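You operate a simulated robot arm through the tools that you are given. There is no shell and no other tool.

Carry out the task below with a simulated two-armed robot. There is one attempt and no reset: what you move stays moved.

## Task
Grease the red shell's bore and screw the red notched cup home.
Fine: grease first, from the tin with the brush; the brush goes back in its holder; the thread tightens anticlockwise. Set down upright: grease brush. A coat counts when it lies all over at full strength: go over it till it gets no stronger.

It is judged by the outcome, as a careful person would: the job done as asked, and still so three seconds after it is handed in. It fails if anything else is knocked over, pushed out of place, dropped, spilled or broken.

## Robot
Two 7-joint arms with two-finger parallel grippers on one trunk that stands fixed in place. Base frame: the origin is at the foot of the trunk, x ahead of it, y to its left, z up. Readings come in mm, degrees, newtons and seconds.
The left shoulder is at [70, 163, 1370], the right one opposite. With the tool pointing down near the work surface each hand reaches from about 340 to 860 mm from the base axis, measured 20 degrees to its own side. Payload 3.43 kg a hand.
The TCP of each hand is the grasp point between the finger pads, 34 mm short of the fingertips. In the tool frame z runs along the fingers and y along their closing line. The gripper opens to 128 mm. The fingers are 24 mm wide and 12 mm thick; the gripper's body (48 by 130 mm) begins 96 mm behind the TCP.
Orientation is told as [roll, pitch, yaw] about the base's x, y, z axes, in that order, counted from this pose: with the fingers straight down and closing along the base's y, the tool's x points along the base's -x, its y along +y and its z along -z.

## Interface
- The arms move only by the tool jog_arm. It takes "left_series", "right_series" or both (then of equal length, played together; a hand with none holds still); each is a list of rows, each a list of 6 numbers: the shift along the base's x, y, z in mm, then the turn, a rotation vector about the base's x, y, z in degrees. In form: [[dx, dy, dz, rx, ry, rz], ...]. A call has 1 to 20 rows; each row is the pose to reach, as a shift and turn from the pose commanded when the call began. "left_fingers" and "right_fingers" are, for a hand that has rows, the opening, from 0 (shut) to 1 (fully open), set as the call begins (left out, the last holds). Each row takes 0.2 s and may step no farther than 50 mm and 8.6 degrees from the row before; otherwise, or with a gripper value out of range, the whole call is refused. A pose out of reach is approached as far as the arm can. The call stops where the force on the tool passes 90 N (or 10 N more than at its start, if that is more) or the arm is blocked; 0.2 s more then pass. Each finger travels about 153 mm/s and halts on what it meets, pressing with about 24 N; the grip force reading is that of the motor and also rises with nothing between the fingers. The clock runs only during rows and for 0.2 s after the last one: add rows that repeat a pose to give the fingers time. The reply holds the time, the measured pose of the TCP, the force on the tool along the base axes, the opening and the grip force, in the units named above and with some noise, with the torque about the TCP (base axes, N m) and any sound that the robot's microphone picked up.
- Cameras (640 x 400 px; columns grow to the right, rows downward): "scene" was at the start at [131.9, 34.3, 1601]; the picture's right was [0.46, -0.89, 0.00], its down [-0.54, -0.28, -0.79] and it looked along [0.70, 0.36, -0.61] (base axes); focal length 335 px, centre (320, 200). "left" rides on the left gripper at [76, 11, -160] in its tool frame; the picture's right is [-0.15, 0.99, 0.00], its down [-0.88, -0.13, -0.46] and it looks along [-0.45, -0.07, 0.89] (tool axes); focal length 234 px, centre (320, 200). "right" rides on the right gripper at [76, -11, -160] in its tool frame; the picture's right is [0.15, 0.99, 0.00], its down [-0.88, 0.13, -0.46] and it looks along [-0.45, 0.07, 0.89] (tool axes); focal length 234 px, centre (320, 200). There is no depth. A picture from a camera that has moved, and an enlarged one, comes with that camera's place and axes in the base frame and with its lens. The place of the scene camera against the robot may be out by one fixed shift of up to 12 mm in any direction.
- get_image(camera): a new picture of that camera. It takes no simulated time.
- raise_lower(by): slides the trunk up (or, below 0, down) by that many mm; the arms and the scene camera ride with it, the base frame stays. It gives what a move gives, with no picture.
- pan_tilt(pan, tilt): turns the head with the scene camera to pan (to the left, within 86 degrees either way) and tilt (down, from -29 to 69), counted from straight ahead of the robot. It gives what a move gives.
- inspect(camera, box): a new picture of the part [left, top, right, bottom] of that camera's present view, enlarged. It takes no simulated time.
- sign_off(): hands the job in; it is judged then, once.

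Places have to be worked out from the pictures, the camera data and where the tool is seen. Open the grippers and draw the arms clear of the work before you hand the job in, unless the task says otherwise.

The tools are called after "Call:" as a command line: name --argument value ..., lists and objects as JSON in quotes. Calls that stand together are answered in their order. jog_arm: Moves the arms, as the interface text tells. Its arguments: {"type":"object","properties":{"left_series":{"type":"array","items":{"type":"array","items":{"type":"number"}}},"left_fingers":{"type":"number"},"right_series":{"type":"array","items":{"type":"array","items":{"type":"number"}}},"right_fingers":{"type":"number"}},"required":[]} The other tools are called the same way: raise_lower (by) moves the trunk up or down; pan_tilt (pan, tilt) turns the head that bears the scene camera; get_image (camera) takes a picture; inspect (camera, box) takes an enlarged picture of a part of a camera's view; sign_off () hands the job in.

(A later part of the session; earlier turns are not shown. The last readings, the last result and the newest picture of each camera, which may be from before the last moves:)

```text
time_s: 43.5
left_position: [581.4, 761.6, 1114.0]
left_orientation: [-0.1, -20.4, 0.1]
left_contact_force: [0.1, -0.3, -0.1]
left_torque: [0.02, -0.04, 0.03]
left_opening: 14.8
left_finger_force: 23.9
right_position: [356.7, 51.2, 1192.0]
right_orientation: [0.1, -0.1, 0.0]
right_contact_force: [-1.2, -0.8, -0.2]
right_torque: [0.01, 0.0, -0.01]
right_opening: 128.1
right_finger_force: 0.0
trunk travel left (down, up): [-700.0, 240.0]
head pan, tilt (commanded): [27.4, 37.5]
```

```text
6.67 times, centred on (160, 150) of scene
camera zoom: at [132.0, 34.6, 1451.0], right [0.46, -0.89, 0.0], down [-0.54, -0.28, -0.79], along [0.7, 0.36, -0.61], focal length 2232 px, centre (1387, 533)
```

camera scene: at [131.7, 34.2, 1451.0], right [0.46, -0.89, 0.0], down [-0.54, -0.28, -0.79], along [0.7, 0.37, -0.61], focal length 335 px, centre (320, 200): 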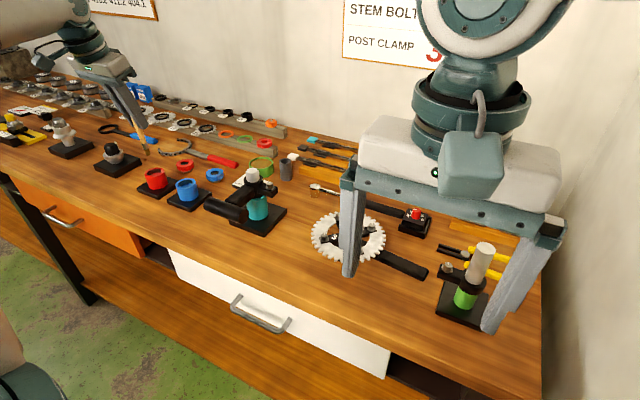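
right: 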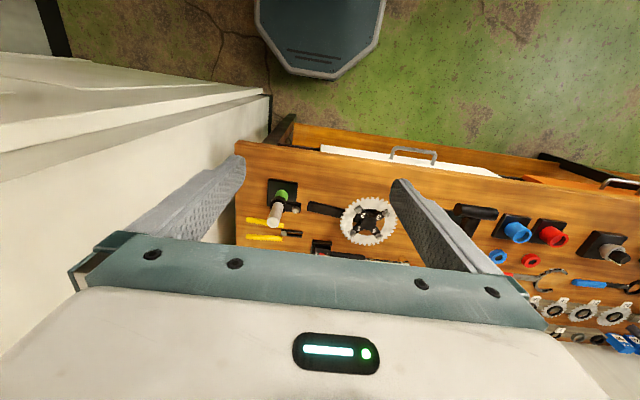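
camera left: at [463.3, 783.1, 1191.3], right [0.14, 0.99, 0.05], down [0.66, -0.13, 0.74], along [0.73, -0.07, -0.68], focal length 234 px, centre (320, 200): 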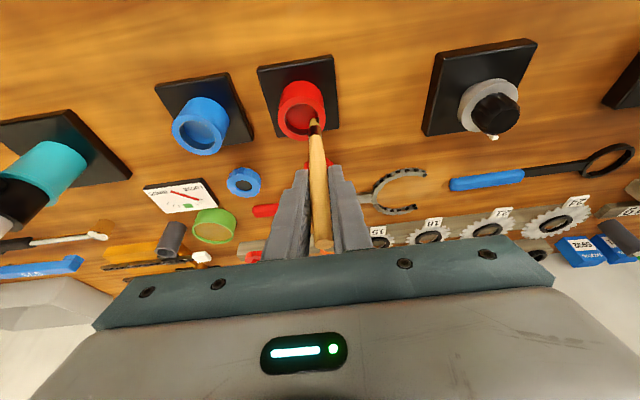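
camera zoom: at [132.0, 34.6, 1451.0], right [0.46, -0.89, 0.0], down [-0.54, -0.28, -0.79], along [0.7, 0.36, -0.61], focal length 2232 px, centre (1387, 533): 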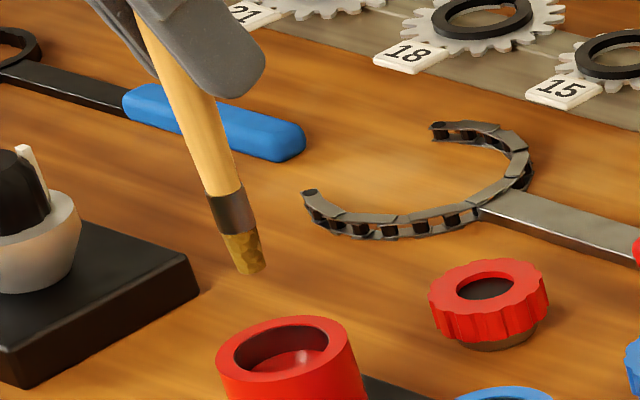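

Geometry is now consistent (rim z≈969.5, centre ≈ (579.5, 760), tip 110 mm below grasp). I'll lower in and press with the tip leaning 12° outward toward the far wall, stroking sideways.

Call:
jog_arm --left_series '[[0, -1, -15, 0, 0, 0], [0, -1, -30, 0, 0, 0], [0, -1, -45, 0, 0, 0], [-1.3, -2.7, -45, 2.4, -1.8, 0], [-2.6, -4.4, -45.5, 4.8, -3.6, 0], [-3.9, -6.1, -46, 7.1, -5.5, 0], [-5.1, -7.6, -47, 9.5, -7.3, 0], [-2.7, -9.4, -47, 9.5, -7.3, 0], [-7.5, -5.8, -47, 9.5, -7.3, 0], [-2.7, -9.4, -47, 9.5, -7.3, 0], [-7.5, -5.8, -47, 9.5, -7.3, 0], [-5.1, -7.6, -47, 9.5, -7.3, 0], [-5.1, -7.6, -47, 9.5, -7.3, 0]]'

Call:
inspect --camera "scene" --box '[145, 150, 181, 180]'

Call:
inspect --camera "left" --box '[270, 80, 350, 130]'

```text
time_s: 46.4
left_position: [576.6, 753.4, 1066.0]
left_orientation: [10.6, -27.6, -4.3]
left_contact_force: [0.3, 0.2, 0.1]
left_torque: [-0.06, 0.02, -0.02]
left_opening: 15.0
left_finger_force: 24.0
right_position: [358.0, 51.3, 1190.7]
right_orientation: [0.0, 0.0, -0.1]
right_contact_force: [0.5, 1.1, 0.0]
right_torque: [-0.02, 0.0, 0.04]
right_opening: 128.1
right_finger_force: 0.1
trunk travel left (down, up): [-700.0, 240.0]
head pan, tilt (commanded): [27.4, 37.5]
```

```text
13.33 times, centred on (163, 165) of scene
camera zoom: at [132.0, 34.1, 1451.0], right [0.46, -0.89, 0.0], down [-0.54, -0.28, -0.79], along [0.7, 0.37, -0.61], focal length 4464 px, centre (2413, 667)
```

zoom: 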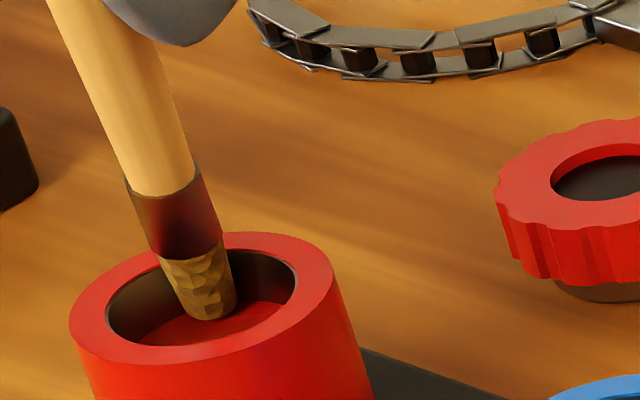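

```text
8.00 times, centred on (310, 105) of left
camera zoom: at [434.9, 745.2, 1172.2], right [0.12, 0.97, 0.23], down [0.57, -0.26, 0.78], along [0.81, 0.04, -0.58], focal length 1873 px, centre (400, 960)
```

zoom: 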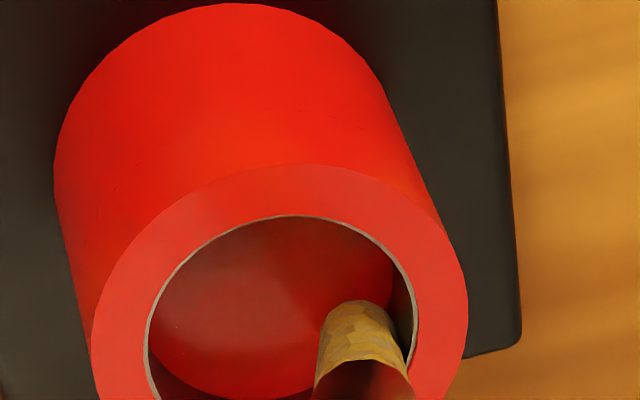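

Here the tip isn't quite touching the wall (gap ~4 mm). Pushing outward along the far-wall direction and stroking again.

Call:
jog_arm --left_series '[[1.5, 2, 0, 0, 0, 0], [3, 4, 0, 0, 0, 0], [3.6, 4.7, 0, 0, 0, 0], [5.6, 3.2, 0, 0, 0, 0], [1.6, 6.2, 0, 0, 0, 0], [5.6, 3.2, 0, 0, 0, 0], [1.6, 6.2, 0, 0, 0, 0], [5.6, 3.2, 0, 0, 0, 0], [1.6, 6.2, 0, 0, 0, 0], [3.6, 4.7, 0, 0, 0, 0], [3.6, 4.7, 0, 0, 0, 0]]'

Call:
inspect --camera "scene" --box '[145, 150, 181, 180]'

Call:
inspect --camera "left" --box '[270, 80, 350, 130]'

```text
time_s: 48.8
left_position: [580.0, 757.8, 1067.0]
left_orientation: [10.5, -27.5, -4.3]
left_contact_force: [-0.4, -3.5, 0.2]
left_torque: [-0.37, 0.05, -0.02]
left_opening: 15.3
left_finger_force: 23.8
right_position: [357.4, 52.0, 1192.3]
right_orientation: [0.1, 0.0, 0.0]
right_contact_force: [-0.2, -0.4, 0.3]
right_torque: [-0.03, -0.01, 0.01]
right_opening: 127.9
right_finger_force: 0.0
trunk travel left (down, up): [-700.0, 240.0]
head pan, tilt (commanded): [27.4, 37.5]
```

```text
13.33 times, centred on (163, 165) of scene
camera zoom: at [131.8, 33.4, 1451.0], right [0.46, -0.89, 0.0], down [-0.54, -0.28, -0.79], along [0.7, 0.37, -0.61], focal length 4464 px, centre (2413, 667)
```

zoom: 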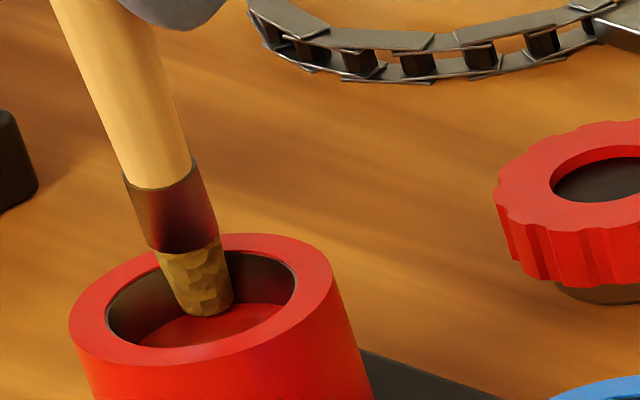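

```text
8.00 times, centred on (310, 105) of left
camera zoom: at [438.6, 749.5, 1172.6], right [0.12, 0.97, 0.23], down [0.57, -0.26, 0.78], along [0.82, 0.04, -0.58], focal length 1873 px, centre (400, 960)
```

zoom: 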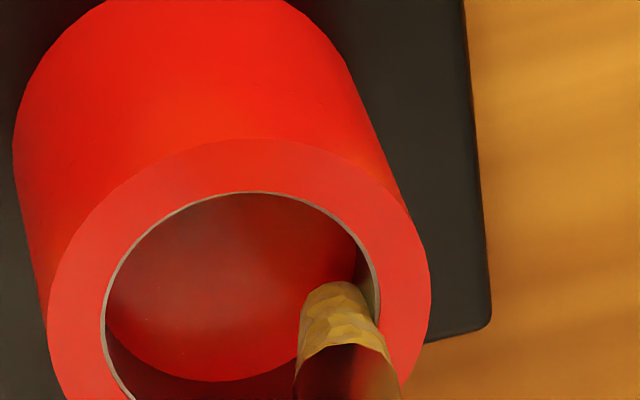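

Firm contact now (−3.5 N, 0.37 N·m). Backing off the wall and lifting out to see if this patch is coated.

Call:
jog_arm --left_series '[[-3, -4, 0, 0, 0, 0], [-6, -8, 3, 0, 0, 0], [-6, -8, 20, 0, 0, 0], [-6, -8, 40, 0, 0, 0], [-6, -8, 40, 0, 0, 0]]'

Call:
inspect --camera "scene" --box '[150, 160, 176, 180]'

Call:
inspect --camera "left" --box '[270, 50, 350, 110]'

```text
time_s: 50.0
left_position: [574.8, 750.4, 1106.2]
left_orientation: [10.6, -27.5, -4.2]
left_contact_force: [0.3, 0.0, 0.1]
left_torque: [0.02, 0.05, 0.01]
left_opening: 15.1
left_finger_force: 23.8
right_position: [357.4, 52.2, 1190.9]
right_orientation: [0.0, 0.1, -0.1]
right_contact_force: [0.7, 0.6, 0.2]
right_torque: [-0.04, -0.01, -0.03]
right_opening: 128.0
right_finger_force: 0.1
trunk travel left (down, up): [-700.0, 240.0]
head pan, tilt (commanded): [27.4, 37.5]
```

```text
16.00 times, centred on (163, 170) of scene
camera zoom: at [132.0, 34.6, 1451.0], right [0.46, -0.89, 0.0], down [-0.54, -0.28, -0.79], along [0.7, 0.36, -0.61], focal length 5357 px, centre (2832, 680)
```

zoom: 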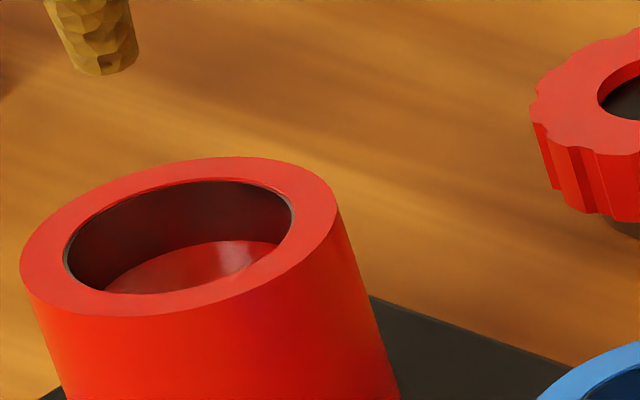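

```text
6.67 times, centred on (310, 80) of left
camera zoom: at [433.1, 742.7, 1211.8], right [0.12, 0.97, 0.23], down [0.57, -0.25, 0.78], along [0.81, 0.04, -0.58], focal length 1561 px, centre (387, 1000)
```

zoom: 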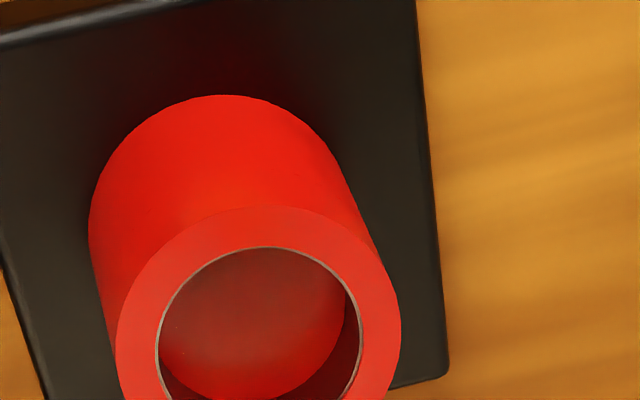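

I'll zoom tightly on the stroked section of wall in the left view.

Call:
inspect --camera "left" --box '[284, 82, 312, 104]'

Call:
inspect --camera "scene" --box '[153, 166, 171, 178]'

Call:
inspect --camera "scene" --box '[184, 176, 202, 188]'

```text
16.00 times, centred on (298, 93) of left
camera zoom: at [433.1, 742.7, 1211.8], right [0.12, 0.97, 0.23], down [0.57, -0.25, 0.78], along [0.81, 0.04, -0.58], focal length 3747 px, centre (672, 1912)
```

zoom: 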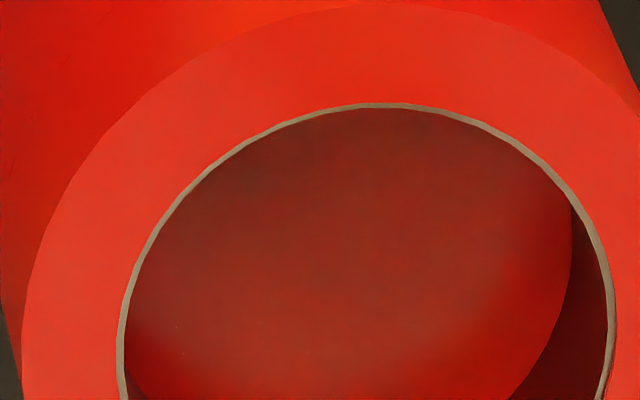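

```text
16.00 times, centred on (162, 172) of scene
camera zoom: at [132.0, 34.6, 1451.0], right [0.46, -0.89, 0.0], down [-0.54, -0.28, -0.79], along [0.7, 0.36, -0.61], focal length 5357 px, centre (2848, 648)
```

zoom: 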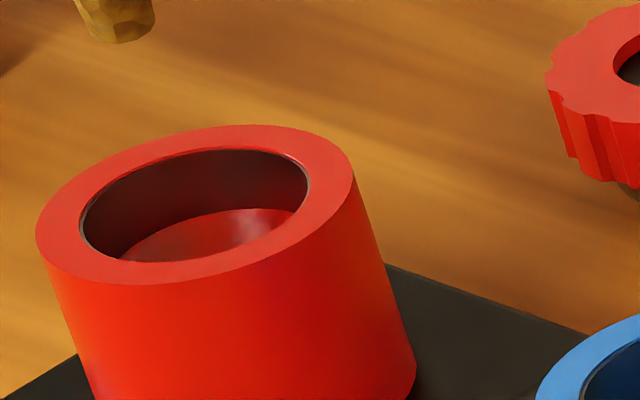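

```text
16.00 times, centred on (193, 182) of scene
camera zoom: at [132.0, 34.6, 1451.0], right [0.46, -0.89, 0.0], down [-0.54, -0.28, -0.79], along [0.7, 0.36, -0.61], focal length 5357 px, centre (2352, 488)
```

zoom: 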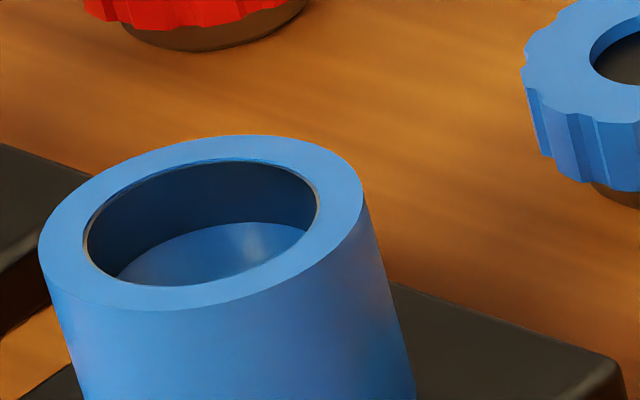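

Let me compare the red and blue bore rims from the same camera pose.

Call:
get_image --camera "left"

Call:
inspect --camera "left" --box '[285, 90, 315, 110]'

Call:
inspect --camera "left" --box '[180, 90, 240, 140]'

```text
taken
camera left: at [433.1, 742.7, 1211.8], right [0.12, 0.97, 0.23], down [0.57, -0.25, 0.78], along [0.81, 0.04, -0.58], focal length 234 px, centre (320, 200)
```

left: 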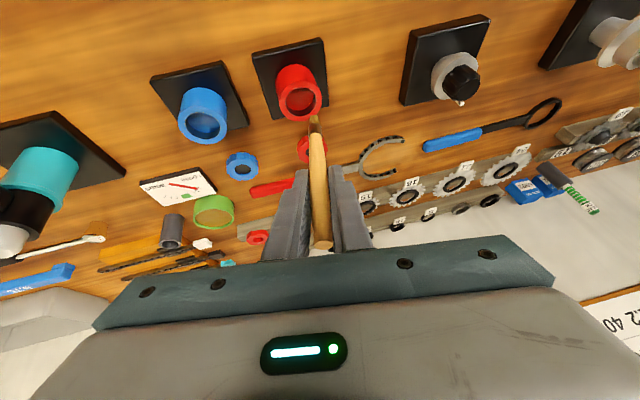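

```text
16.00 times, centred on (300, 100) of left
camera zoom: at [433.1, 742.7, 1211.8], right [0.12, 0.97, 0.23], down [0.57, -0.25, 0.78], along [0.81, 0.04, -0.58], focal length 3747 px, centre (640, 1800)
```

zoom: 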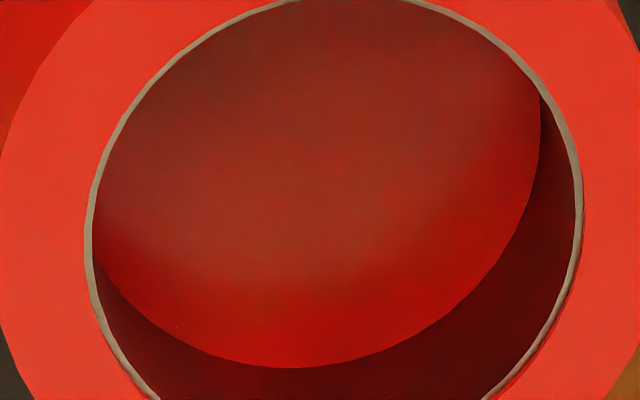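

```text
8.00 times, centred on (210, 115) of left
camera zoom: at [433.1, 742.7, 1211.8], right [0.12, 0.97, 0.23], down [0.57, -0.25, 0.78], along [0.81, 0.04, -0.58], focal length 1873 px, centre (1200, 880)
```

zoom: 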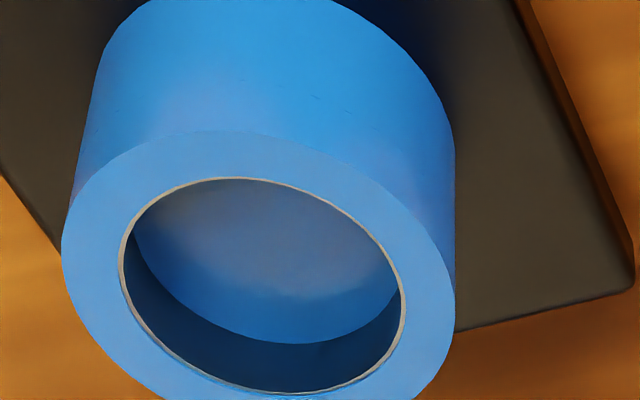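

The red liner edge looks somewhat browner than the blue one's grey, so coat may be building slowly. I'll straighten the brush to vertical above the bore and re-measure before making many slower passes.

Call:
jog_arm --left_series '[[2.2, 3.3, 0, -3.2, 2.4, 0], [4.5, 6.6, 0, -6.4, 4.9, 0], [6.7, 9.9, 0, -9.5, 7.3, 0], [6.7, 9.9, 0, -9.5, 7.3, 0]]'

Call:
inspect --camera "left" --box '[280, 70, 360, 140]'

Call:
inspect --camera "scene" --box '[130, 130, 190, 190]'

```text
time_s: 51.0
left_position: [580.9, 759.9, 1105.1]
left_orientation: [-0.1, -20.5, 0.1]
left_contact_force: [0.0, -0.3, 0.4]
left_torque: [0.0, 0.03, -0.02]
left_opening: 14.8
left_finger_force: 24.4
right_position: [356.8, 52.1, 1191.1]
right_orientation: [0.0, 0.0, -0.1]
right_contact_force: [0.4, 0.2, -0.1]
right_torque: [-0.01, -0.02, 0.01]
right_opening: 127.9
right_finger_force: 0.0
trunk travel left (down, up): [-700.0, 240.0]
head pan, tilt (commanded): [27.4, 37.5]
```

```text
5.71 times, centred on (320, 105) of left
camera zoom: at [453.7, 770.9, 1229.2], right [0.14, 0.99, 0.05], down [0.66, -0.13, 0.74], along [0.73, -0.07, -0.68], focal length 1338 px, centre (320, 743)
```

zoom: 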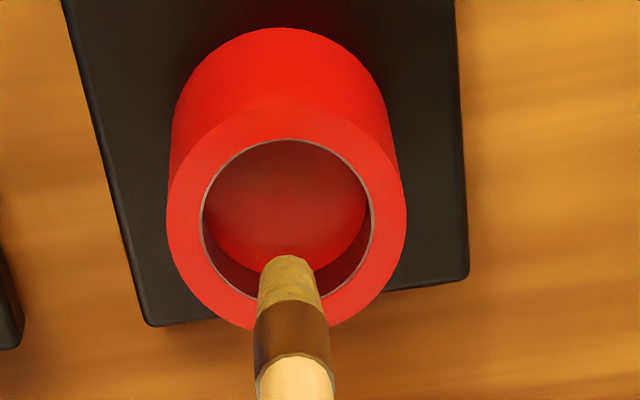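

```text
6.67 times, centred on (160, 160) of scene
camera zoom: at [131.5, 34.3, 1451.0], right [0.46, -0.89, 0.0], down [-0.54, -0.28, -0.79], along [0.7, 0.36, -0.61], focal length 2232 px, centre (1387, 467)
```

zoom: 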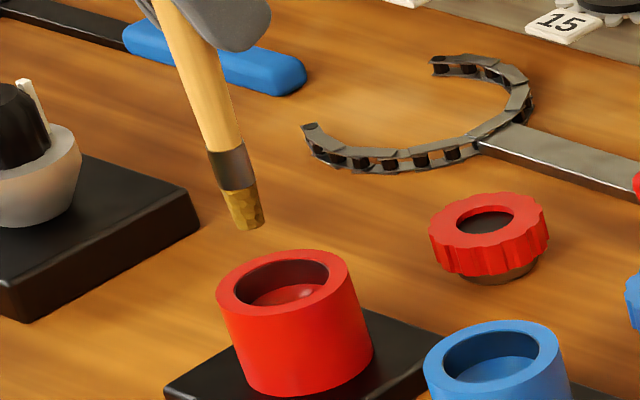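

Tip now leans −5.5 mm in x. I'll straighten it (−2.9° about y), centre and lower; then sweep by swinging the brush conically about the grasp point.

Call:
jog_arm --left_series '[[-1, -0.2, -13, 0, -1.5, 0], [-1, -0.2, -26, 0, -2.9, 0], [-1, -0.2, -38, 0, -2.9, 0], [-1, -0.2, -38, 0, -2.9, 0]]'

Call:
inspect --camera "left" --box '[280, 80, 360, 140]'

Call:
inspect --camera "scene" --box '[145, 150, 181, 180]'

```text
time_s: 52.0
left_position: [578.4, 759.8, 1067.0]
left_orientation: [-0.1, -23.5, 0.2]
left_contact_force: [-0.2, -0.1, -0.6]
left_torque: [-0.01, 0.02, 0.02]
left_opening: 14.9
left_finger_force: 24.3
right_position: [357.8, 52.7, 1192.0]
right_orientation: [0.0, 0.2, -0.1]
right_contact_force: [-0.6, -0.1, 0.4]
right_torque: [-0.01, 0.0, 0.03]
right_opening: 127.9
right_finger_force: 0.1
trunk travel left (down, up): [-700.0, 240.0]
head pan, tilt (commanded): [27.4, 37.5]
```

```text
6.67 times, centred on (320, 110) of left
camera zoom: at [446.5, 771.2, 1184.3], right [0.13, 0.99, 0.06], down [0.63, -0.13, 0.77], along [0.77, -0.07, -0.64], focal length 1561 px, centre (320, 800)
```

zoom: 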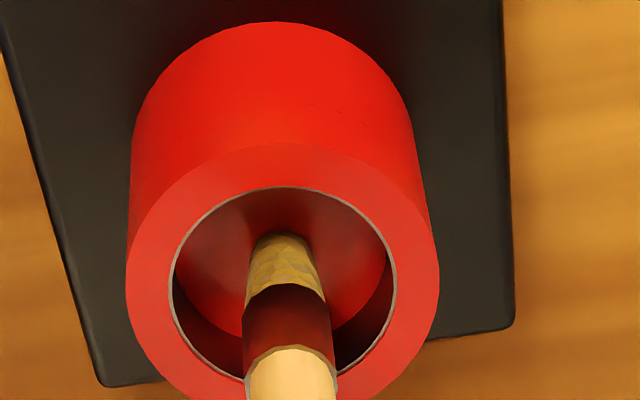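

```text
13.33 times, centred on (163, 165) of scene
camera zoom: at [131.7, 34.4, 1451.0], right [0.46, -0.89, 0.0], down [-0.54, -0.28, -0.79], along [0.7, 0.36, -0.61], focal length 4464 px, centre (2413, 667)
```

zoom: 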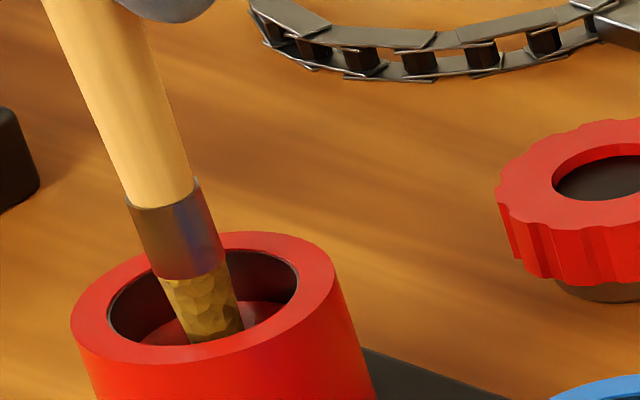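

The tip is centred just above the floor. Now a full conical sweep with a 7.5° outward lean.

Call:
jog_arm --left_series '[[1, 0, 0, 0, -3.75, 0], [1, 0, 0, 0, -7.5, 0], [1, 0, 0, 2.57, -7.05, 0], [1, 0, 0, 4.82, -5.75, 0], [1, 0, 0, 6.5, -3.75, 0], [1, 0, 0, 7.39, -1.3, 0], [1, 0, 0, 7.39, 1.3, 0], [1, 0, 0, 6.5, 3.75, 0], [1, 0, 0, 4.82, 5.75, 0], [1, 0, 0, 2.57, 7.05, 0], [1, 0, 0, 0, 7.5, 0], [1, 0, 0, -2.57, 7.05, 0], [1, 0, 0, -4.82, 5.75, 0], [1, 0, 0, -6.5, 3.75, 0], [1, 0, 0, -7.39, 1.3, 0], [1, 0, 0, -7.39, -1.3, 0], [1, 0, 0, -6.5, -3.75, 0], [1, 0, 0, -4.82, -5.75, 0], [1, 0, 0, -2.57, -7.05, 0], [1, 0, 0, 0, -7.5, 0]]'

Call:
inspect --camera "left" --box '[280, 80, 360, 140]'

Call:
inspect --camera "scene" --box '[145, 150, 181, 180]'

```text
time_s: 56.1
left_position: [580.3, 759.2, 1068.5]
left_orientation: [-0.1, -30.9, 0.1]
left_contact_force: [-3.0, -2.7, 0.0]
left_torque: [-0.27, 0.35, -0.01]
left_opening: 14.9
left_finger_force: 24.1
right_position: [356.6, 51.4, 1192.7]
right_orientation: [0.0, -0.1, 0.0]
right_contact_force: [-0.5, 0.5, -0.3]
right_torque: [-0.01, 0.0, 0.02]
right_opening: 128.2
right_finger_force: 0.0
trunk travel left (down, up): [-700.0, 240.0]
head pan, tilt (commanded): [27.4, 37.5]
```

```text
6.67 times, centred on (320, 110) of left
camera zoom: at [433.5, 769.9, 1166.4], right [0.12, 0.99, 0.07], down [0.52, -0.13, 0.84], along [0.84, -0.07, -0.53], focal length 1561 px, centre (320, 800)
```

zoom: 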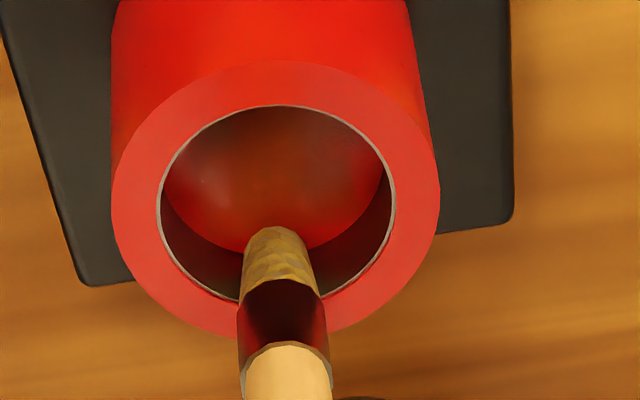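

```text
13.33 times, centred on (163, 165) of scene
camera zoom: at [131.2, 33.5, 1451.1], right [0.46, -0.89, 0.0], down [-0.54, -0.28, -0.79], along [0.7, 0.37, -0.61], focal length 4464 px, centre (2413, 667)
```

zoom: 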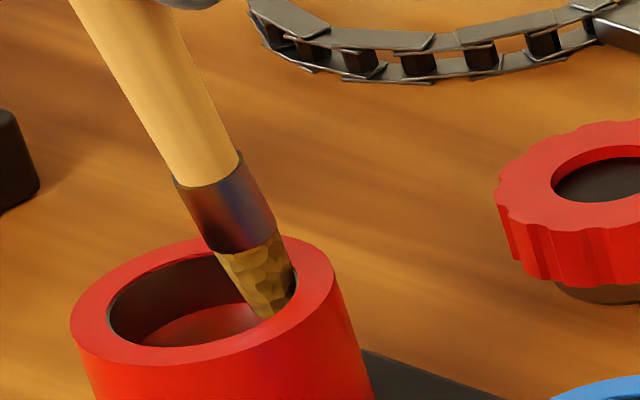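

Tip is firmly at the wall on this side (0.35 N·m). Another full conical turn for more coat.

Call:
jog_arm --left_series '[[0, 0, 0, 2.57, 0.45, 0], [0, 0, 0, 4.82, 1.75, 0], [0, 0, 0, 6.5, 3.75, 0], [0, 0, 0, 7.39, 6.2, 0], [0, 0, 0, 7.39, 8.8, 0], [0, 0, 0, 6.5, 11.25, 0], [0, 0, 0, 4.82, 13.25, 0], [0, 0, 0, 2.57, 14.55, 0], [0, 0, 0, 0, 15, 0], [0, 0, 0, -2.57, 14.55, 0], [0, 0, 0, -4.82, 13.25, 0], [0, 0, 0, -6.5, 11.25, 0], [0, 0, 0, -7.39, 8.8, 0], [0, 0, 0, -7.39, 6.2, 0], [0, 0, 0, -6.5, 3.75, 0], [0, 0, 0, -4.82, 1.75, 0], [0, 0, 0, -2.57, 0.45, 0], [0, 0, 0, 0, 0, 0], [0, 0, 0, 0, 0, 0]]'

Call:
inspect --camera "left" --box '[280, 80, 360, 140]'

Call:
inspect --camera "scene" --box '[145, 150, 181, 180]'

```text
time_s: 60.1
left_position: [580.9, 760.1, 1067.7]
left_orientation: [0.1, -30.9, 0.1]
left_contact_force: [-1.7, -1.2, -0.1]
left_torque: [-0.03, 0.13, 0.0]
left_opening: 14.7
left_finger_force: 24.7
right_position: [358.4, 51.4, 1192.3]
right_orientation: [-0.1, 0.0, -0.1]
right_contact_force: [-0.5, -0.3, 0.0]
right_torque: [-0.02, -0.01, -0.03]
right_opening: 127.8
right_finger_force: 0.0
trunk travel left (down, up): [-700.0, 240.0]
head pan, tilt (commanded): [27.4, 37.5]
```

```text
6.67 times, centred on (320, 110) of left
camera zoom: at [433.4, 770.5, 1166.2], right [0.12, 0.99, 0.07], down [0.52, -0.13, 0.84], along [0.84, -0.07, -0.53], focal length 1561 px, centre (320, 800)
```

zoom: 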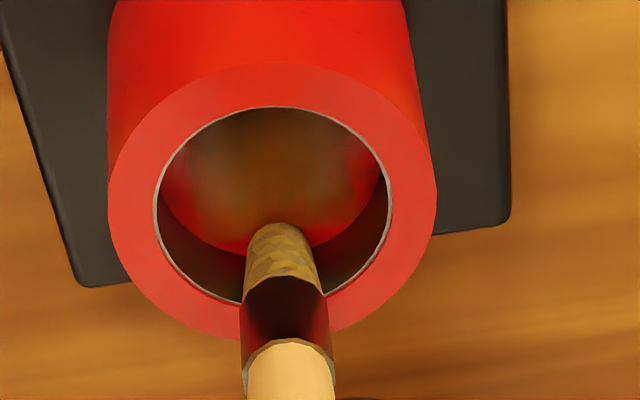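

```text
13.33 times, centred on (163, 165) of scene
camera zoom: at [131.6, 34.1, 1451.0], right [0.46, -0.89, 0.0], down [-0.54, -0.28, -0.79], along [0.7, 0.37, -0.61], focal length 4464 px, centre (2413, 667)
```

zoom: 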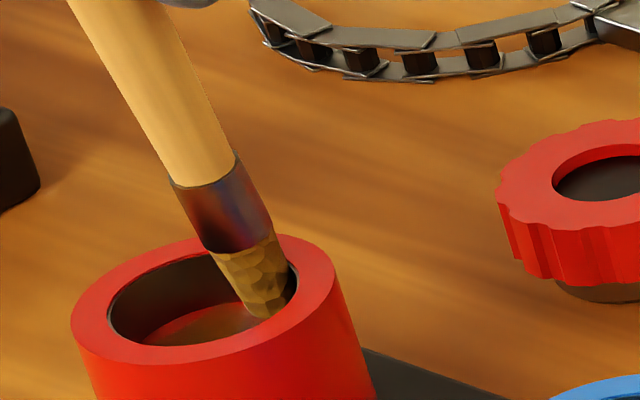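

From the identical pose, the reflections inside the bore are now more olive-brown than a turn ago, so the coat is building. Another full turn and compare again.

Call:
jog_arm --left_series '[[0, 0, 0, 2.57, 0.45, 0], [0, 0, 0, 4.82, 1.75, 0], [0, 0, 0, 6.5, 3.75, 0], [0, 0, 0, 7.39, 6.2, 0], [0, 0, 0, 7.39, 8.8, 0], [0, 0, 0, 6.5, 11.25, 0], [0, 0, 0, 4.82, 13.25, 0], [0, 0, 0, 2.57, 14.55, 0], [0, 0, 0, 0, 15, 0], [0, 0, 0, -2.57, 14.55, 0], [0, 0, 0, -4.82, 13.25, 0], [0, 0, 0, -6.5, 11.25, 0], [0, 0, 0, -7.39, 8.8, 0], [0, 0, 0, -7.39, 6.2, 0], [0, 0, 0, -6.5, 3.75, 0], [0, 0, 0, -4.82, 1.75, 0], [0, 0, 0, -2.57, 0.45, 0], [0, 0, 0, 0, 0, 0], [0, 0, 0, 0, 0, 0]]'

Call:
inspect --camera "left" --box '[280, 80, 360, 140]'

Call:
inspect --camera "scene" --box '[145, 150, 181, 180]'

```text
time_s: 64.2
left_position: [581.0, 759.9, 1067.8]
left_orientation: [-0.2, -31.0, 0.1]
left_contact_force: [-1.4, -0.9, 0.0]
left_torque: [-0.04, 0.09, 0.0]
left_opening: 14.5
left_finger_force: 24.0
right_position: [357.5, 51.2, 1190.8]
right_orientation: [0.1, 0.0, 0.0]
right_contact_force: [0.1, 0.4, 0.1]
right_torque: [0.02, 0.03, 0.0]
right_opening: 127.9
right_finger_force: 0.1
trunk travel left (down, up): [-700.0, 240.0]
head pan, tilt (commanded): [27.4, 37.5]
```

```text
6.67 times, centred on (320, 110) of left
camera zoom: at [433.4, 770.8, 1166.2], right [0.12, 0.99, 0.07], down [0.52, -0.13, 0.84], along [0.84, -0.07, -0.53], focal length 1561 px, centre (320, 800)
```

zoom: 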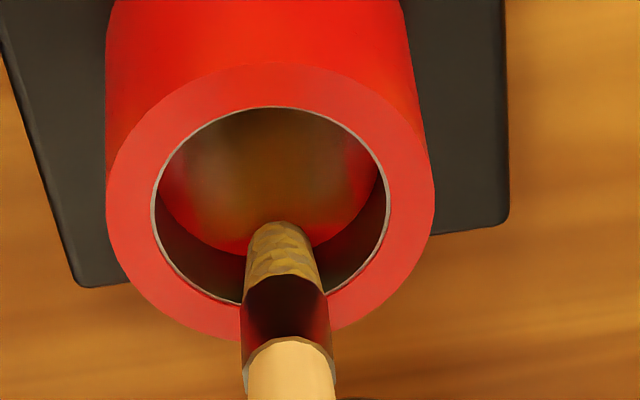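

```text
13.33 times, centred on (163, 165) of scene
camera zoom: at [131.7, 34.2, 1451.0], right [0.46, -0.89, 0.0], down [-0.54, -0.28, -0.79], along [0.7, 0.37, -0.61], focal length 4464 px, centre (2413, 667)
```

zoom: 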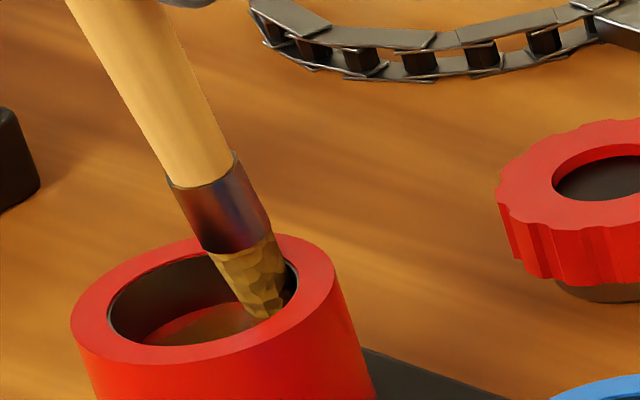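

Little change between the last two turns. Lifting out vertically to judge the wall without brush reflections.

Call:
jog_arm --left_series '[[0, 0, 0, 0, 7.5, 0], [0, 0, 15, 0, 7.5, 0], [0, 0, 35, 0, 7.5, 0], [0, 30, 50, 0, 7.5, 0], [0, 55, 50, 0, 7.5, 0], [0, 55, 50, 0, 7.5, 0]]'

Call:
inspect --camera "scene" --box '[150, 160, 176, 180]'

Call:
get_image --camera "left"

```text
time_s: 65.5
left_position: [580.8, 814.6, 1119.1]
left_orientation: [-0.1, -23.5, 0.1]
left_contact_force: [-0.6, 0.4, 0.0]
left_torque: [0.02, -0.02, 0.0]
left_opening: 14.8
left_finger_force: 23.8
right_position: [356.7, 52.1, 1192.2]
right_orientation: [0.0, 0.0, -0.2]
right_contact_force: [-0.2, 0.5, 0.6]
right_torque: [0.01, -0.03, -0.02]
right_opening: 127.8
right_finger_force: 0.0
trunk travel left (down, up): [-700.0, 240.0]
head pan, tilt (commanded): [27.4, 37.5]
```

```text
16.00 times, centred on (163, 170) of scene
camera zoom: at [131.5, 33.9, 1451.1], right [0.46, -0.89, 0.0], down [-0.54, -0.28, -0.79], along [0.7, 0.37, -0.61], focal length 5357 px, centre (2832, 680)
```

zoom: 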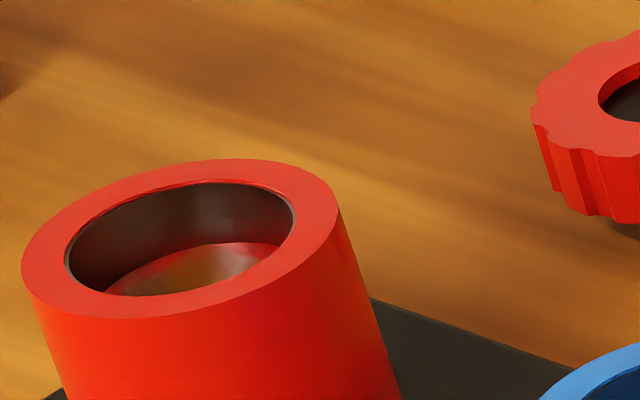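

```text
taken
camera left: at [447.6, 825.2, 1234.9], right [0.13, 0.99, 0.06], down [0.63, -0.13, 0.77], along [0.77, -0.07, -0.64], focal length 234 px, centre (320, 200)
```

left: 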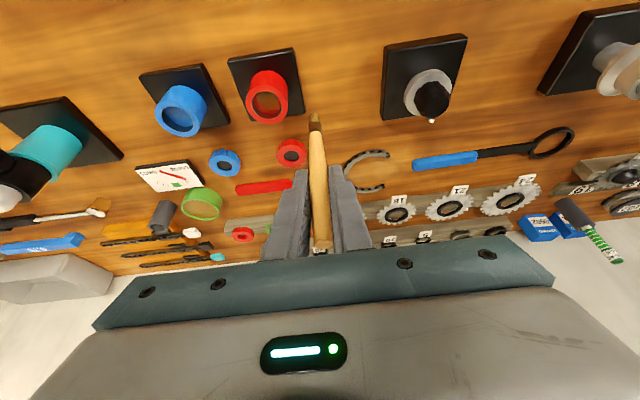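

Now a clear olive-brown patch shows on the bore floor and the wall looks browner. Zooming in from the left camera.

Call:
inspect --camera "left" --box '[245, 65, 290, 130]'

Call:
inspect --camera "left" --box '[252, 88, 282, 124]'

Call:
inspect --camera "left" --box '[150, 80, 210, 140]'

```text
6.15 times, centred on (268, 98) of left
camera zoom: at [447.6, 825.2, 1234.9], right [0.13, 0.99, 0.06], down [0.63, -0.13, 0.77], along [0.77, -0.07, -0.64], focal length 1441 px, centre (643, 831)
```

zoom: 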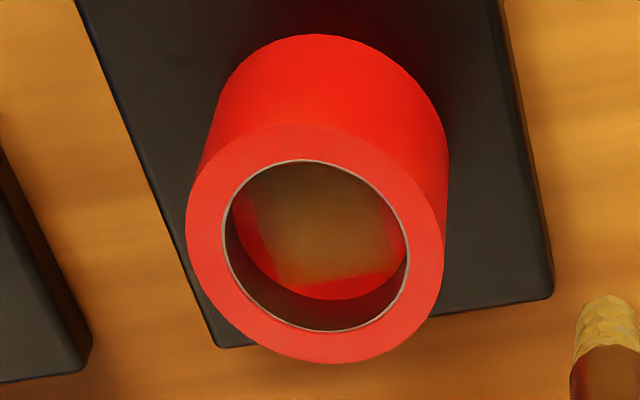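

```text
11.11 times, centred on (267, 106) of left
camera zoom: at [447.6, 825.2, 1234.9], right [0.13, 0.99, 0.06], down [0.63, -0.13, 0.77], along [0.77, -0.07, -0.64], focal length 2602 px, centre (909, 1244)
```

zoom: 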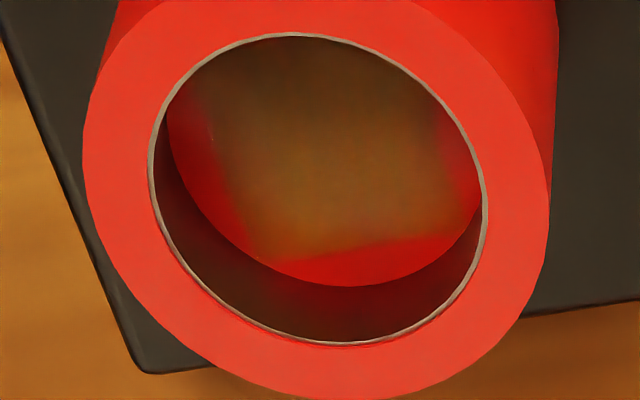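

```text
6.67 times, centred on (180, 110) of left
camera zoom: at [447.6, 825.2, 1234.9], right [0.13, 0.99, 0.06], down [0.63, -0.13, 0.77], along [0.77, -0.07, -0.64], focal length 1561 px, centre (1253, 800)
```

zoom: 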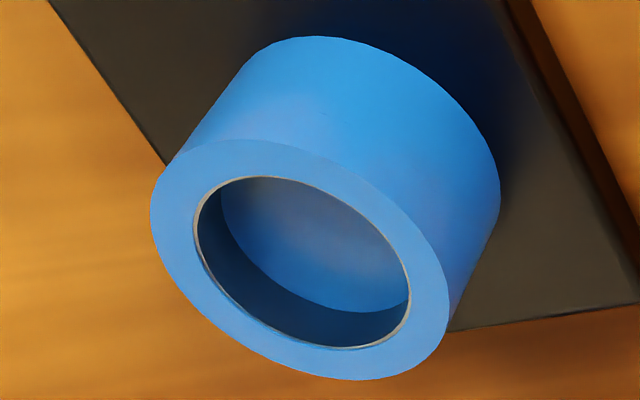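

The coat shows as a square olive patch on the bore floor, built when the tip swept near the floor. I'll go back in and sweep the floor at mid radius, slightly lower, to strengthen it.

Call:
jog_arm --left_series '[[0, -28, 0, 0, 0, 0], [0, -55, 0, 0, 0, 0], [0, -55, -17, 0, 0, 0], [0, -55, -34, 0, 0, 0], [0, -55, -47, 0, 0, 0], [0, -55, -51, 0, 0, 0], [0, -55, -51, 0, -4, 0], [0, -55, -51, 2, -3.46, 0], [0, -55, -51, 3.46, -2, 0], [0, -55, -51, 4, 0, 0], [0, -55, -51, 3.46, 2, 0], [0, -55, -51, 2, 3.46, 0], [0, -55, -51, 0, 4, 0], [0, -55, -51, -2, 3.46, 0], [0, -55, -51, -3.46, 2, 0], [0, -55, -51, -4, 0, 0], [0, -55, -51, -3.46, -2, 0], [0, -55, -51, -2, -3.46, 0], [0, -55, -51, 0, -4, 0], [0, -55, -51, 0, 0, 0]]'

Call:
inspect --camera "left" --box '[280, 80, 360, 140]'

Call:
inspect --camera "scene" --box '[145, 150, 181, 180]'

```text
time_s: 69.8
left_position: [580.3, 759.1, 1065.7]
left_orientation: [-0.1, -23.3, 0.0]
left_contact_force: [0.0, 0.3, -0.1]
left_torque: [0.0, 0.02, 0.02]
left_opening: 15.0
left_finger_force: 24.2
right_position: [357.8, 50.9, 1190.6]
right_orientation: [-0.1, 0.0, -0.1]
right_contact_force: [0.7, -0.2, 0.0]
right_torque: [-0.01, 0.07, 0.01]
right_opening: 127.8
right_finger_force: 0.0
trunk travel left (down, up): [-700.0, 240.0]
head pan, tilt (commanded): [27.4, 37.5]
```

```text
6.67 times, centred on (320, 110) of left
camera zoom: at [448.6, 770.5, 1183.1], right [0.13, 0.99, 0.06], down [0.63, -0.13, 0.77], along [0.77, -0.07, -0.64], focal length 1561 px, centre (320, 800)
```

zoom: 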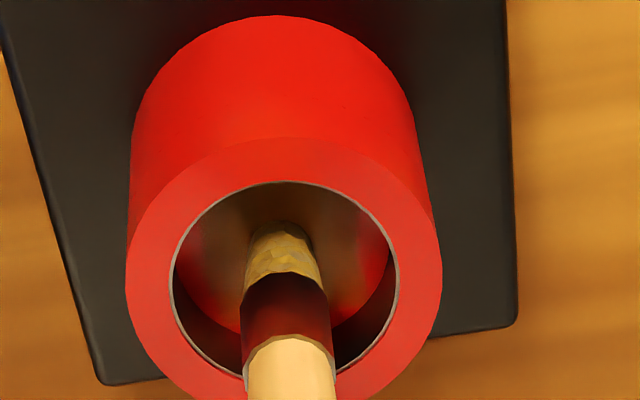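

```text
13.33 times, centred on (163, 165) of scene
camera zoom: at [133.1, 33.4, 1450.9], right [0.46, -0.89, 0.0], down [-0.54, -0.28, -0.79], along [0.7, 0.37, -0.61], focal length 4464 px, centre (2413, 667)
```

zoom: 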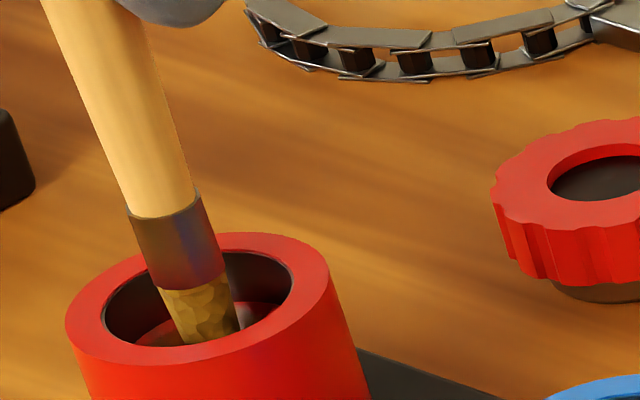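

No floor force, tip close to the floor. Now a wider ring (6.5°) over the outer part of the patch, then I'll check from the same aside viewpoint.

Call:
jog_arm --left_series '[[0, 0, -0.5, 0, -6.5, 0], [0, 0, -0.5, 3.25, -5.63, 0], [0, 0, -0.5, 5.63, -3.25, 0], [0, 0, -0.5, 6.5, 0, 0], [0, 0, -0.5, 5.63, 3.25, 0], [0, 0, -0.5, 3.25, 5.63, 0], [0, 0, -0.5, 0, 6.5, 0], [0, 0, -0.5, -3.25, 5.63, 0], [0, 0, -0.5, -5.63, 3.25, 0], [0, 0, -0.5, -6.5, 0, 0], [0, 0, -0.5, -5.63, -3.25, 0], [0, 0, -0.5, -3.25, -5.63, 0], [0, 0, -0.5, 0, -6.5, 0], [0, 0, 0, 0, 0, 0], [0, 0, 17, 0, 0, 0], [0, 0, 34, 0, 0, 0], [0, 28, 51, 0, 0, 0], [0, 55, 51, 0, 0, 0], [0, 55, 51, 0, 0, 0]]'

Call:
inspect --camera "left" --box '[252, 88, 282, 124]'

Call:
inspect --camera "scene" --box '[150, 160, 176, 180]'

```text
time_s: 73.8
left_position: [580.6, 815.1, 1117.4]
left_orientation: [0.0, -23.5, 0.1]
left_contact_force: [0.3, 0.7, 0.8]
left_torque: [0.02, -0.03, 0.02]
left_opening: 15.2
left_finger_force: 24.0
right_position: [356.9, 51.6, 1192.0]
right_orientation: [0.0, 0.0, -0.1]
right_contact_force: [-0.6, 0.2, 0.2]
right_torque: [0.02, 0.02, 0.0]
right_opening: 128.0
right_finger_force: 0.0
trunk travel left (down, up): [-700.0, 240.0]
head pan, tilt (commanded): [27.4, 37.5]
```

```text
11.11 times, centred on (267, 106) of left
camera zoom: at [447.5, 826.3, 1235.1], right [0.13, 0.99, 0.06], down [0.63, -0.13, 0.77], along [0.77, -0.07, -0.64], focal length 2602 px, centre (909, 1244)
```

zoom: 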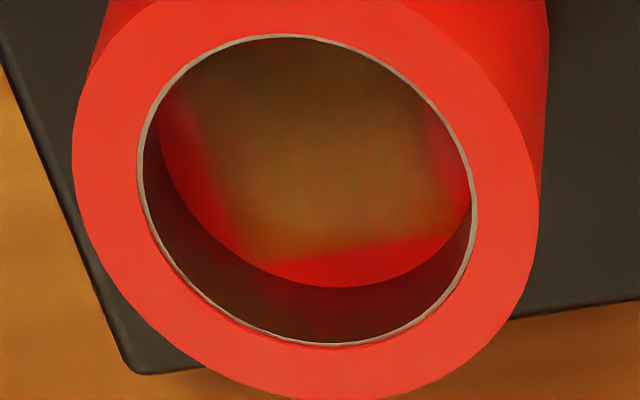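

```text
16.00 times, centred on (163, 170) of scene
camera zoom: at [131.5, 33.9, 1451.1], right [0.46, -0.89, 0.0], down [-0.54, -0.28, -0.79], along [0.7, 0.37, -0.61], focal length 5357 px, centre (2832, 680)
```

zoom: 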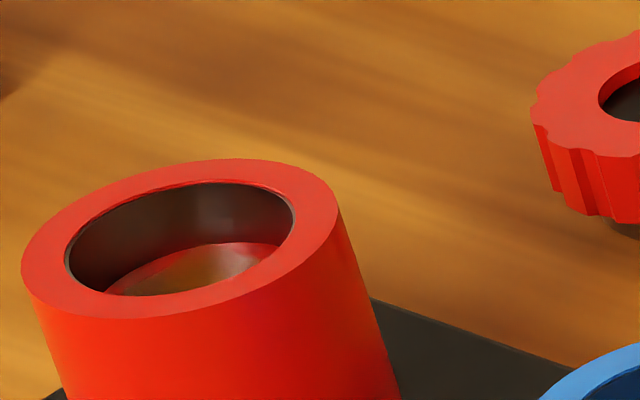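

The patch looks nearly the same strength as before, with slightly fuller corners. I'll make more passes (outer ring, then inner ring) to be sure it's saturated.

Call:
jog_arm --left_series '[[0, -28, 0, 0, 0, 0], [0, -55, 0, 0, 0, 0], [0, -55, -20, 0, 0, 0], [0, -55, -40, 0, 0, 0], [0, -55, -51.5, 0, 0, 0], [0, -55, -51.5, 0, -7.2, 0], [0, -55, -51.5, 2.93, -6.58, 0], [0, -55, -51.5, 5.35, -4.82, 0], [0, -55, -51.5, 6.85, -2.22, 0], [0, -55, -51.5, 7.16, 0.75, 0], [0, -55, -51.5, 6.24, 3.6, 0], [0, -55, -51.5, 4.23, 5.82, 0], [0, -55, -51.5, 1.5, 7.04, 0], [0, -55, -51.5, -1.5, 7.04, 0], [0, -55, -51.5, -4.23, 5.82, 0], [0, -55, -51.5, -6.24, 3.6, 0], [0, -55, -51.5, -7.16, 0.75, 0], [0, -55, -51.5, -6.85, -2.22, 0], [0, -55, -51.5, -5.35, -4.82, 0], [0, -55, -51.5, -2.93, -6.58, 0]]'

Call:
inspect --camera "scene" --box '[145, 150, 181, 180]'

```text
time_s: 78.0
left_position: [580.0, 759.1, 1065.6]
left_orientation: [-3.4, -30.0, 1.6]
left_contact_force: [-1.4, -0.6, 1.3]
left_torque: [-0.04, 0.07, 0.02]
left_opening: 15.0
left_finger_force: 24.3
right_position: [357.1, 52.0, 1192.7]
right_orientation: [0.0, -0.1, -0.2]
right_contact_force: [-0.9, 0.0, -0.6]
right_torque: [0.0, -0.01, 0.02]
right_opening: 128.0
right_finger_force: 0.1
trunk travel left (down, up): [-700.0, 240.0]
head pan, tilt (commanded): [27.4, 37.5]
```

```text
13.33 times, centred on (163, 165) of scene
camera zoom: at [131.6, 34.3, 1451.0], right [0.46, -0.89, 0.0], down [-0.54, -0.28, -0.79], along [0.7, 0.36, -0.61], focal length 4464 px, centre (2413, 667)
```

zoom: 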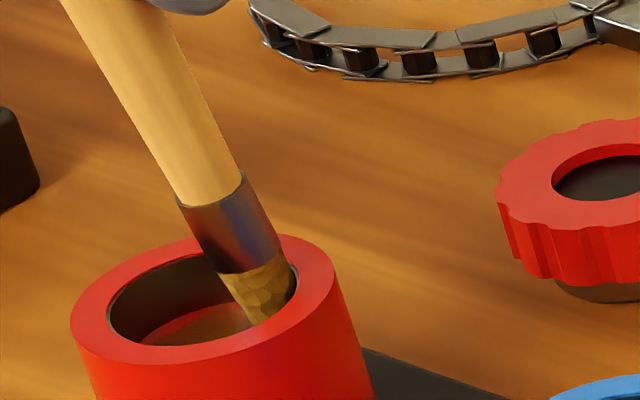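

Continuing with inner rings and centre, ending upright.

Call:
jog_arm --left_series '[[0, 0, 0, 2.93, 2.08, 0], [0, 0, 0, 5.18, 2.68, 0], [0, 0, 0, 6.83, 4.33, 0], [0, 0, 0, 7.43, 6.58, 0], [0, 0, 0, 6.83, 8.83, 0], [0, 0, 0, 5.18, 10.48, 0], [0, 0, 0, 2.93, 11.08, 0], [0, 0, 0, 0.68, 10.48, 0], [0, 0, 0, -0.97, 8.83, 0], [0, 0, 0, -1.57, 6.58, 0], [0, 0, 0, -0.97, 4.33, 0], [0, 0, 0, 0.68, 2.68, 0], [0, 0, 0, 2.93, 4.58, 0], [0, 0, 0, 4.93, 6.58, 0], [0, 0, 0, 2.93, 8.58, 0], [0, 0, 0, 0.93, 6.58, 0], [0, 0, 0, 2.93, 6.58, 0], [0, 0, 0, 2.93, 6.58, 0]]'

Call:
jog_arm --left_series '[[0, 0, 18, 0, 0, 0], [0, 0, 36, 0, 0, 0], [0, 28, 51.5, 0, 0, 0], [0, 55, 51.5, 0, 0, 0], [0, 55, 51.5, 0, 0, 0]]'

Call:
inspect --camera "left" --box '[252, 88, 282, 124]'

Call:
inspect --camera "scene" --box '[150, 160, 176, 180]'

```text
time_s: 81.8
left_position: [580.5, 759.2, 1067.3]
left_orientation: [-0.2, -23.5, 0.2]
left_contact_force: [0.0, -0.5, 1.0]
left_torque: [-0.06, 0.0, -0.03]
left_opening: 14.8
left_finger_force: 24.6
right_position: [357.1, 52.3, 1191.6]
right_orientation: [0.0, 0.0, -0.1]
right_contact_force: [0.6, 0.2, 0.5]
right_torque: [0.03, 0.01, 0.04]
right_opening: 127.8
right_finger_force: 0.0
trunk travel left (down, up): [-700.0, 240.0]
head pan, tilt (commanded): [27.4, 37.5]
```

```text
time_s: 83.0
left_position: [579.5, 813.7, 1118.0]
left_orientation: [-0.1, -23.5, 0.2]
left_contact_force: [0.1, 0.0, 0.0]
left_torque: [0.01, 0.0, 0.0]
left_opening: 14.9
left_finger_force: 23.9
right_position: [356.1, 53.0, 1191.0]
right_orientation: [0.1, 0.0, -0.1]
right_contact_force: [0.1, -0.2, -0.5]
right_torque: [0.03, 0.0, -0.02]
right_opening: 127.9
right_finger_force: 0.1
trunk travel left (down, up): [-700.0, 240.0]
head pan, tilt (commanded): [27.4, 37.5]
```

```text
11.11 times, centred on (267, 106) of left
camera zoom: at [447.6, 825.6, 1235.5], right [0.13, 0.99, 0.06], down [0.63, -0.13, 0.77], along [0.77, -0.07, -0.64], focal length 2602 px, centre (909, 1244)
```

zoom: 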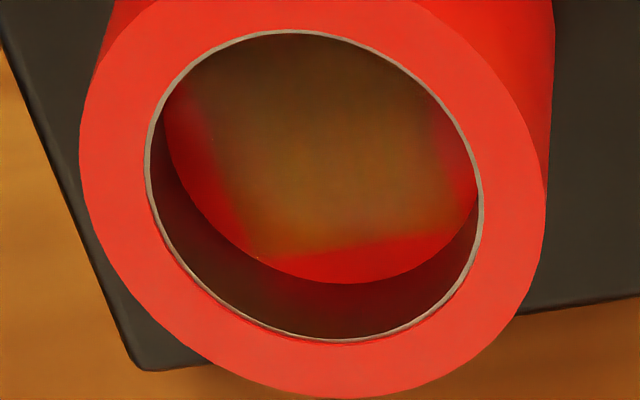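

```text
16.00 times, centred on (163, 170) of scene
camera zoom: at [131.3, 33.9, 1451.1], right [0.46, -0.89, 0.0], down [-0.54, -0.28, -0.79], along [0.7, 0.37, -0.61], focal length 5357 px, centre (2832, 680)
```

zoom: 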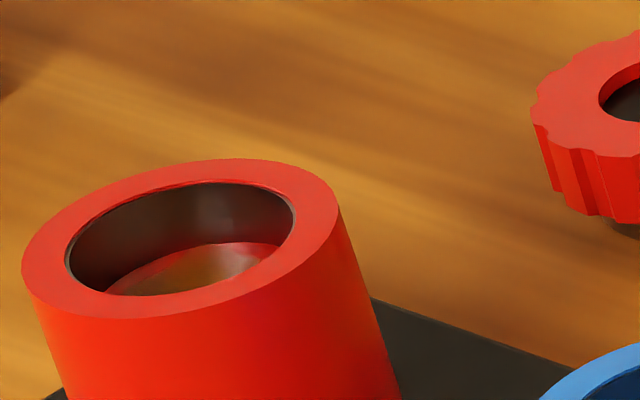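

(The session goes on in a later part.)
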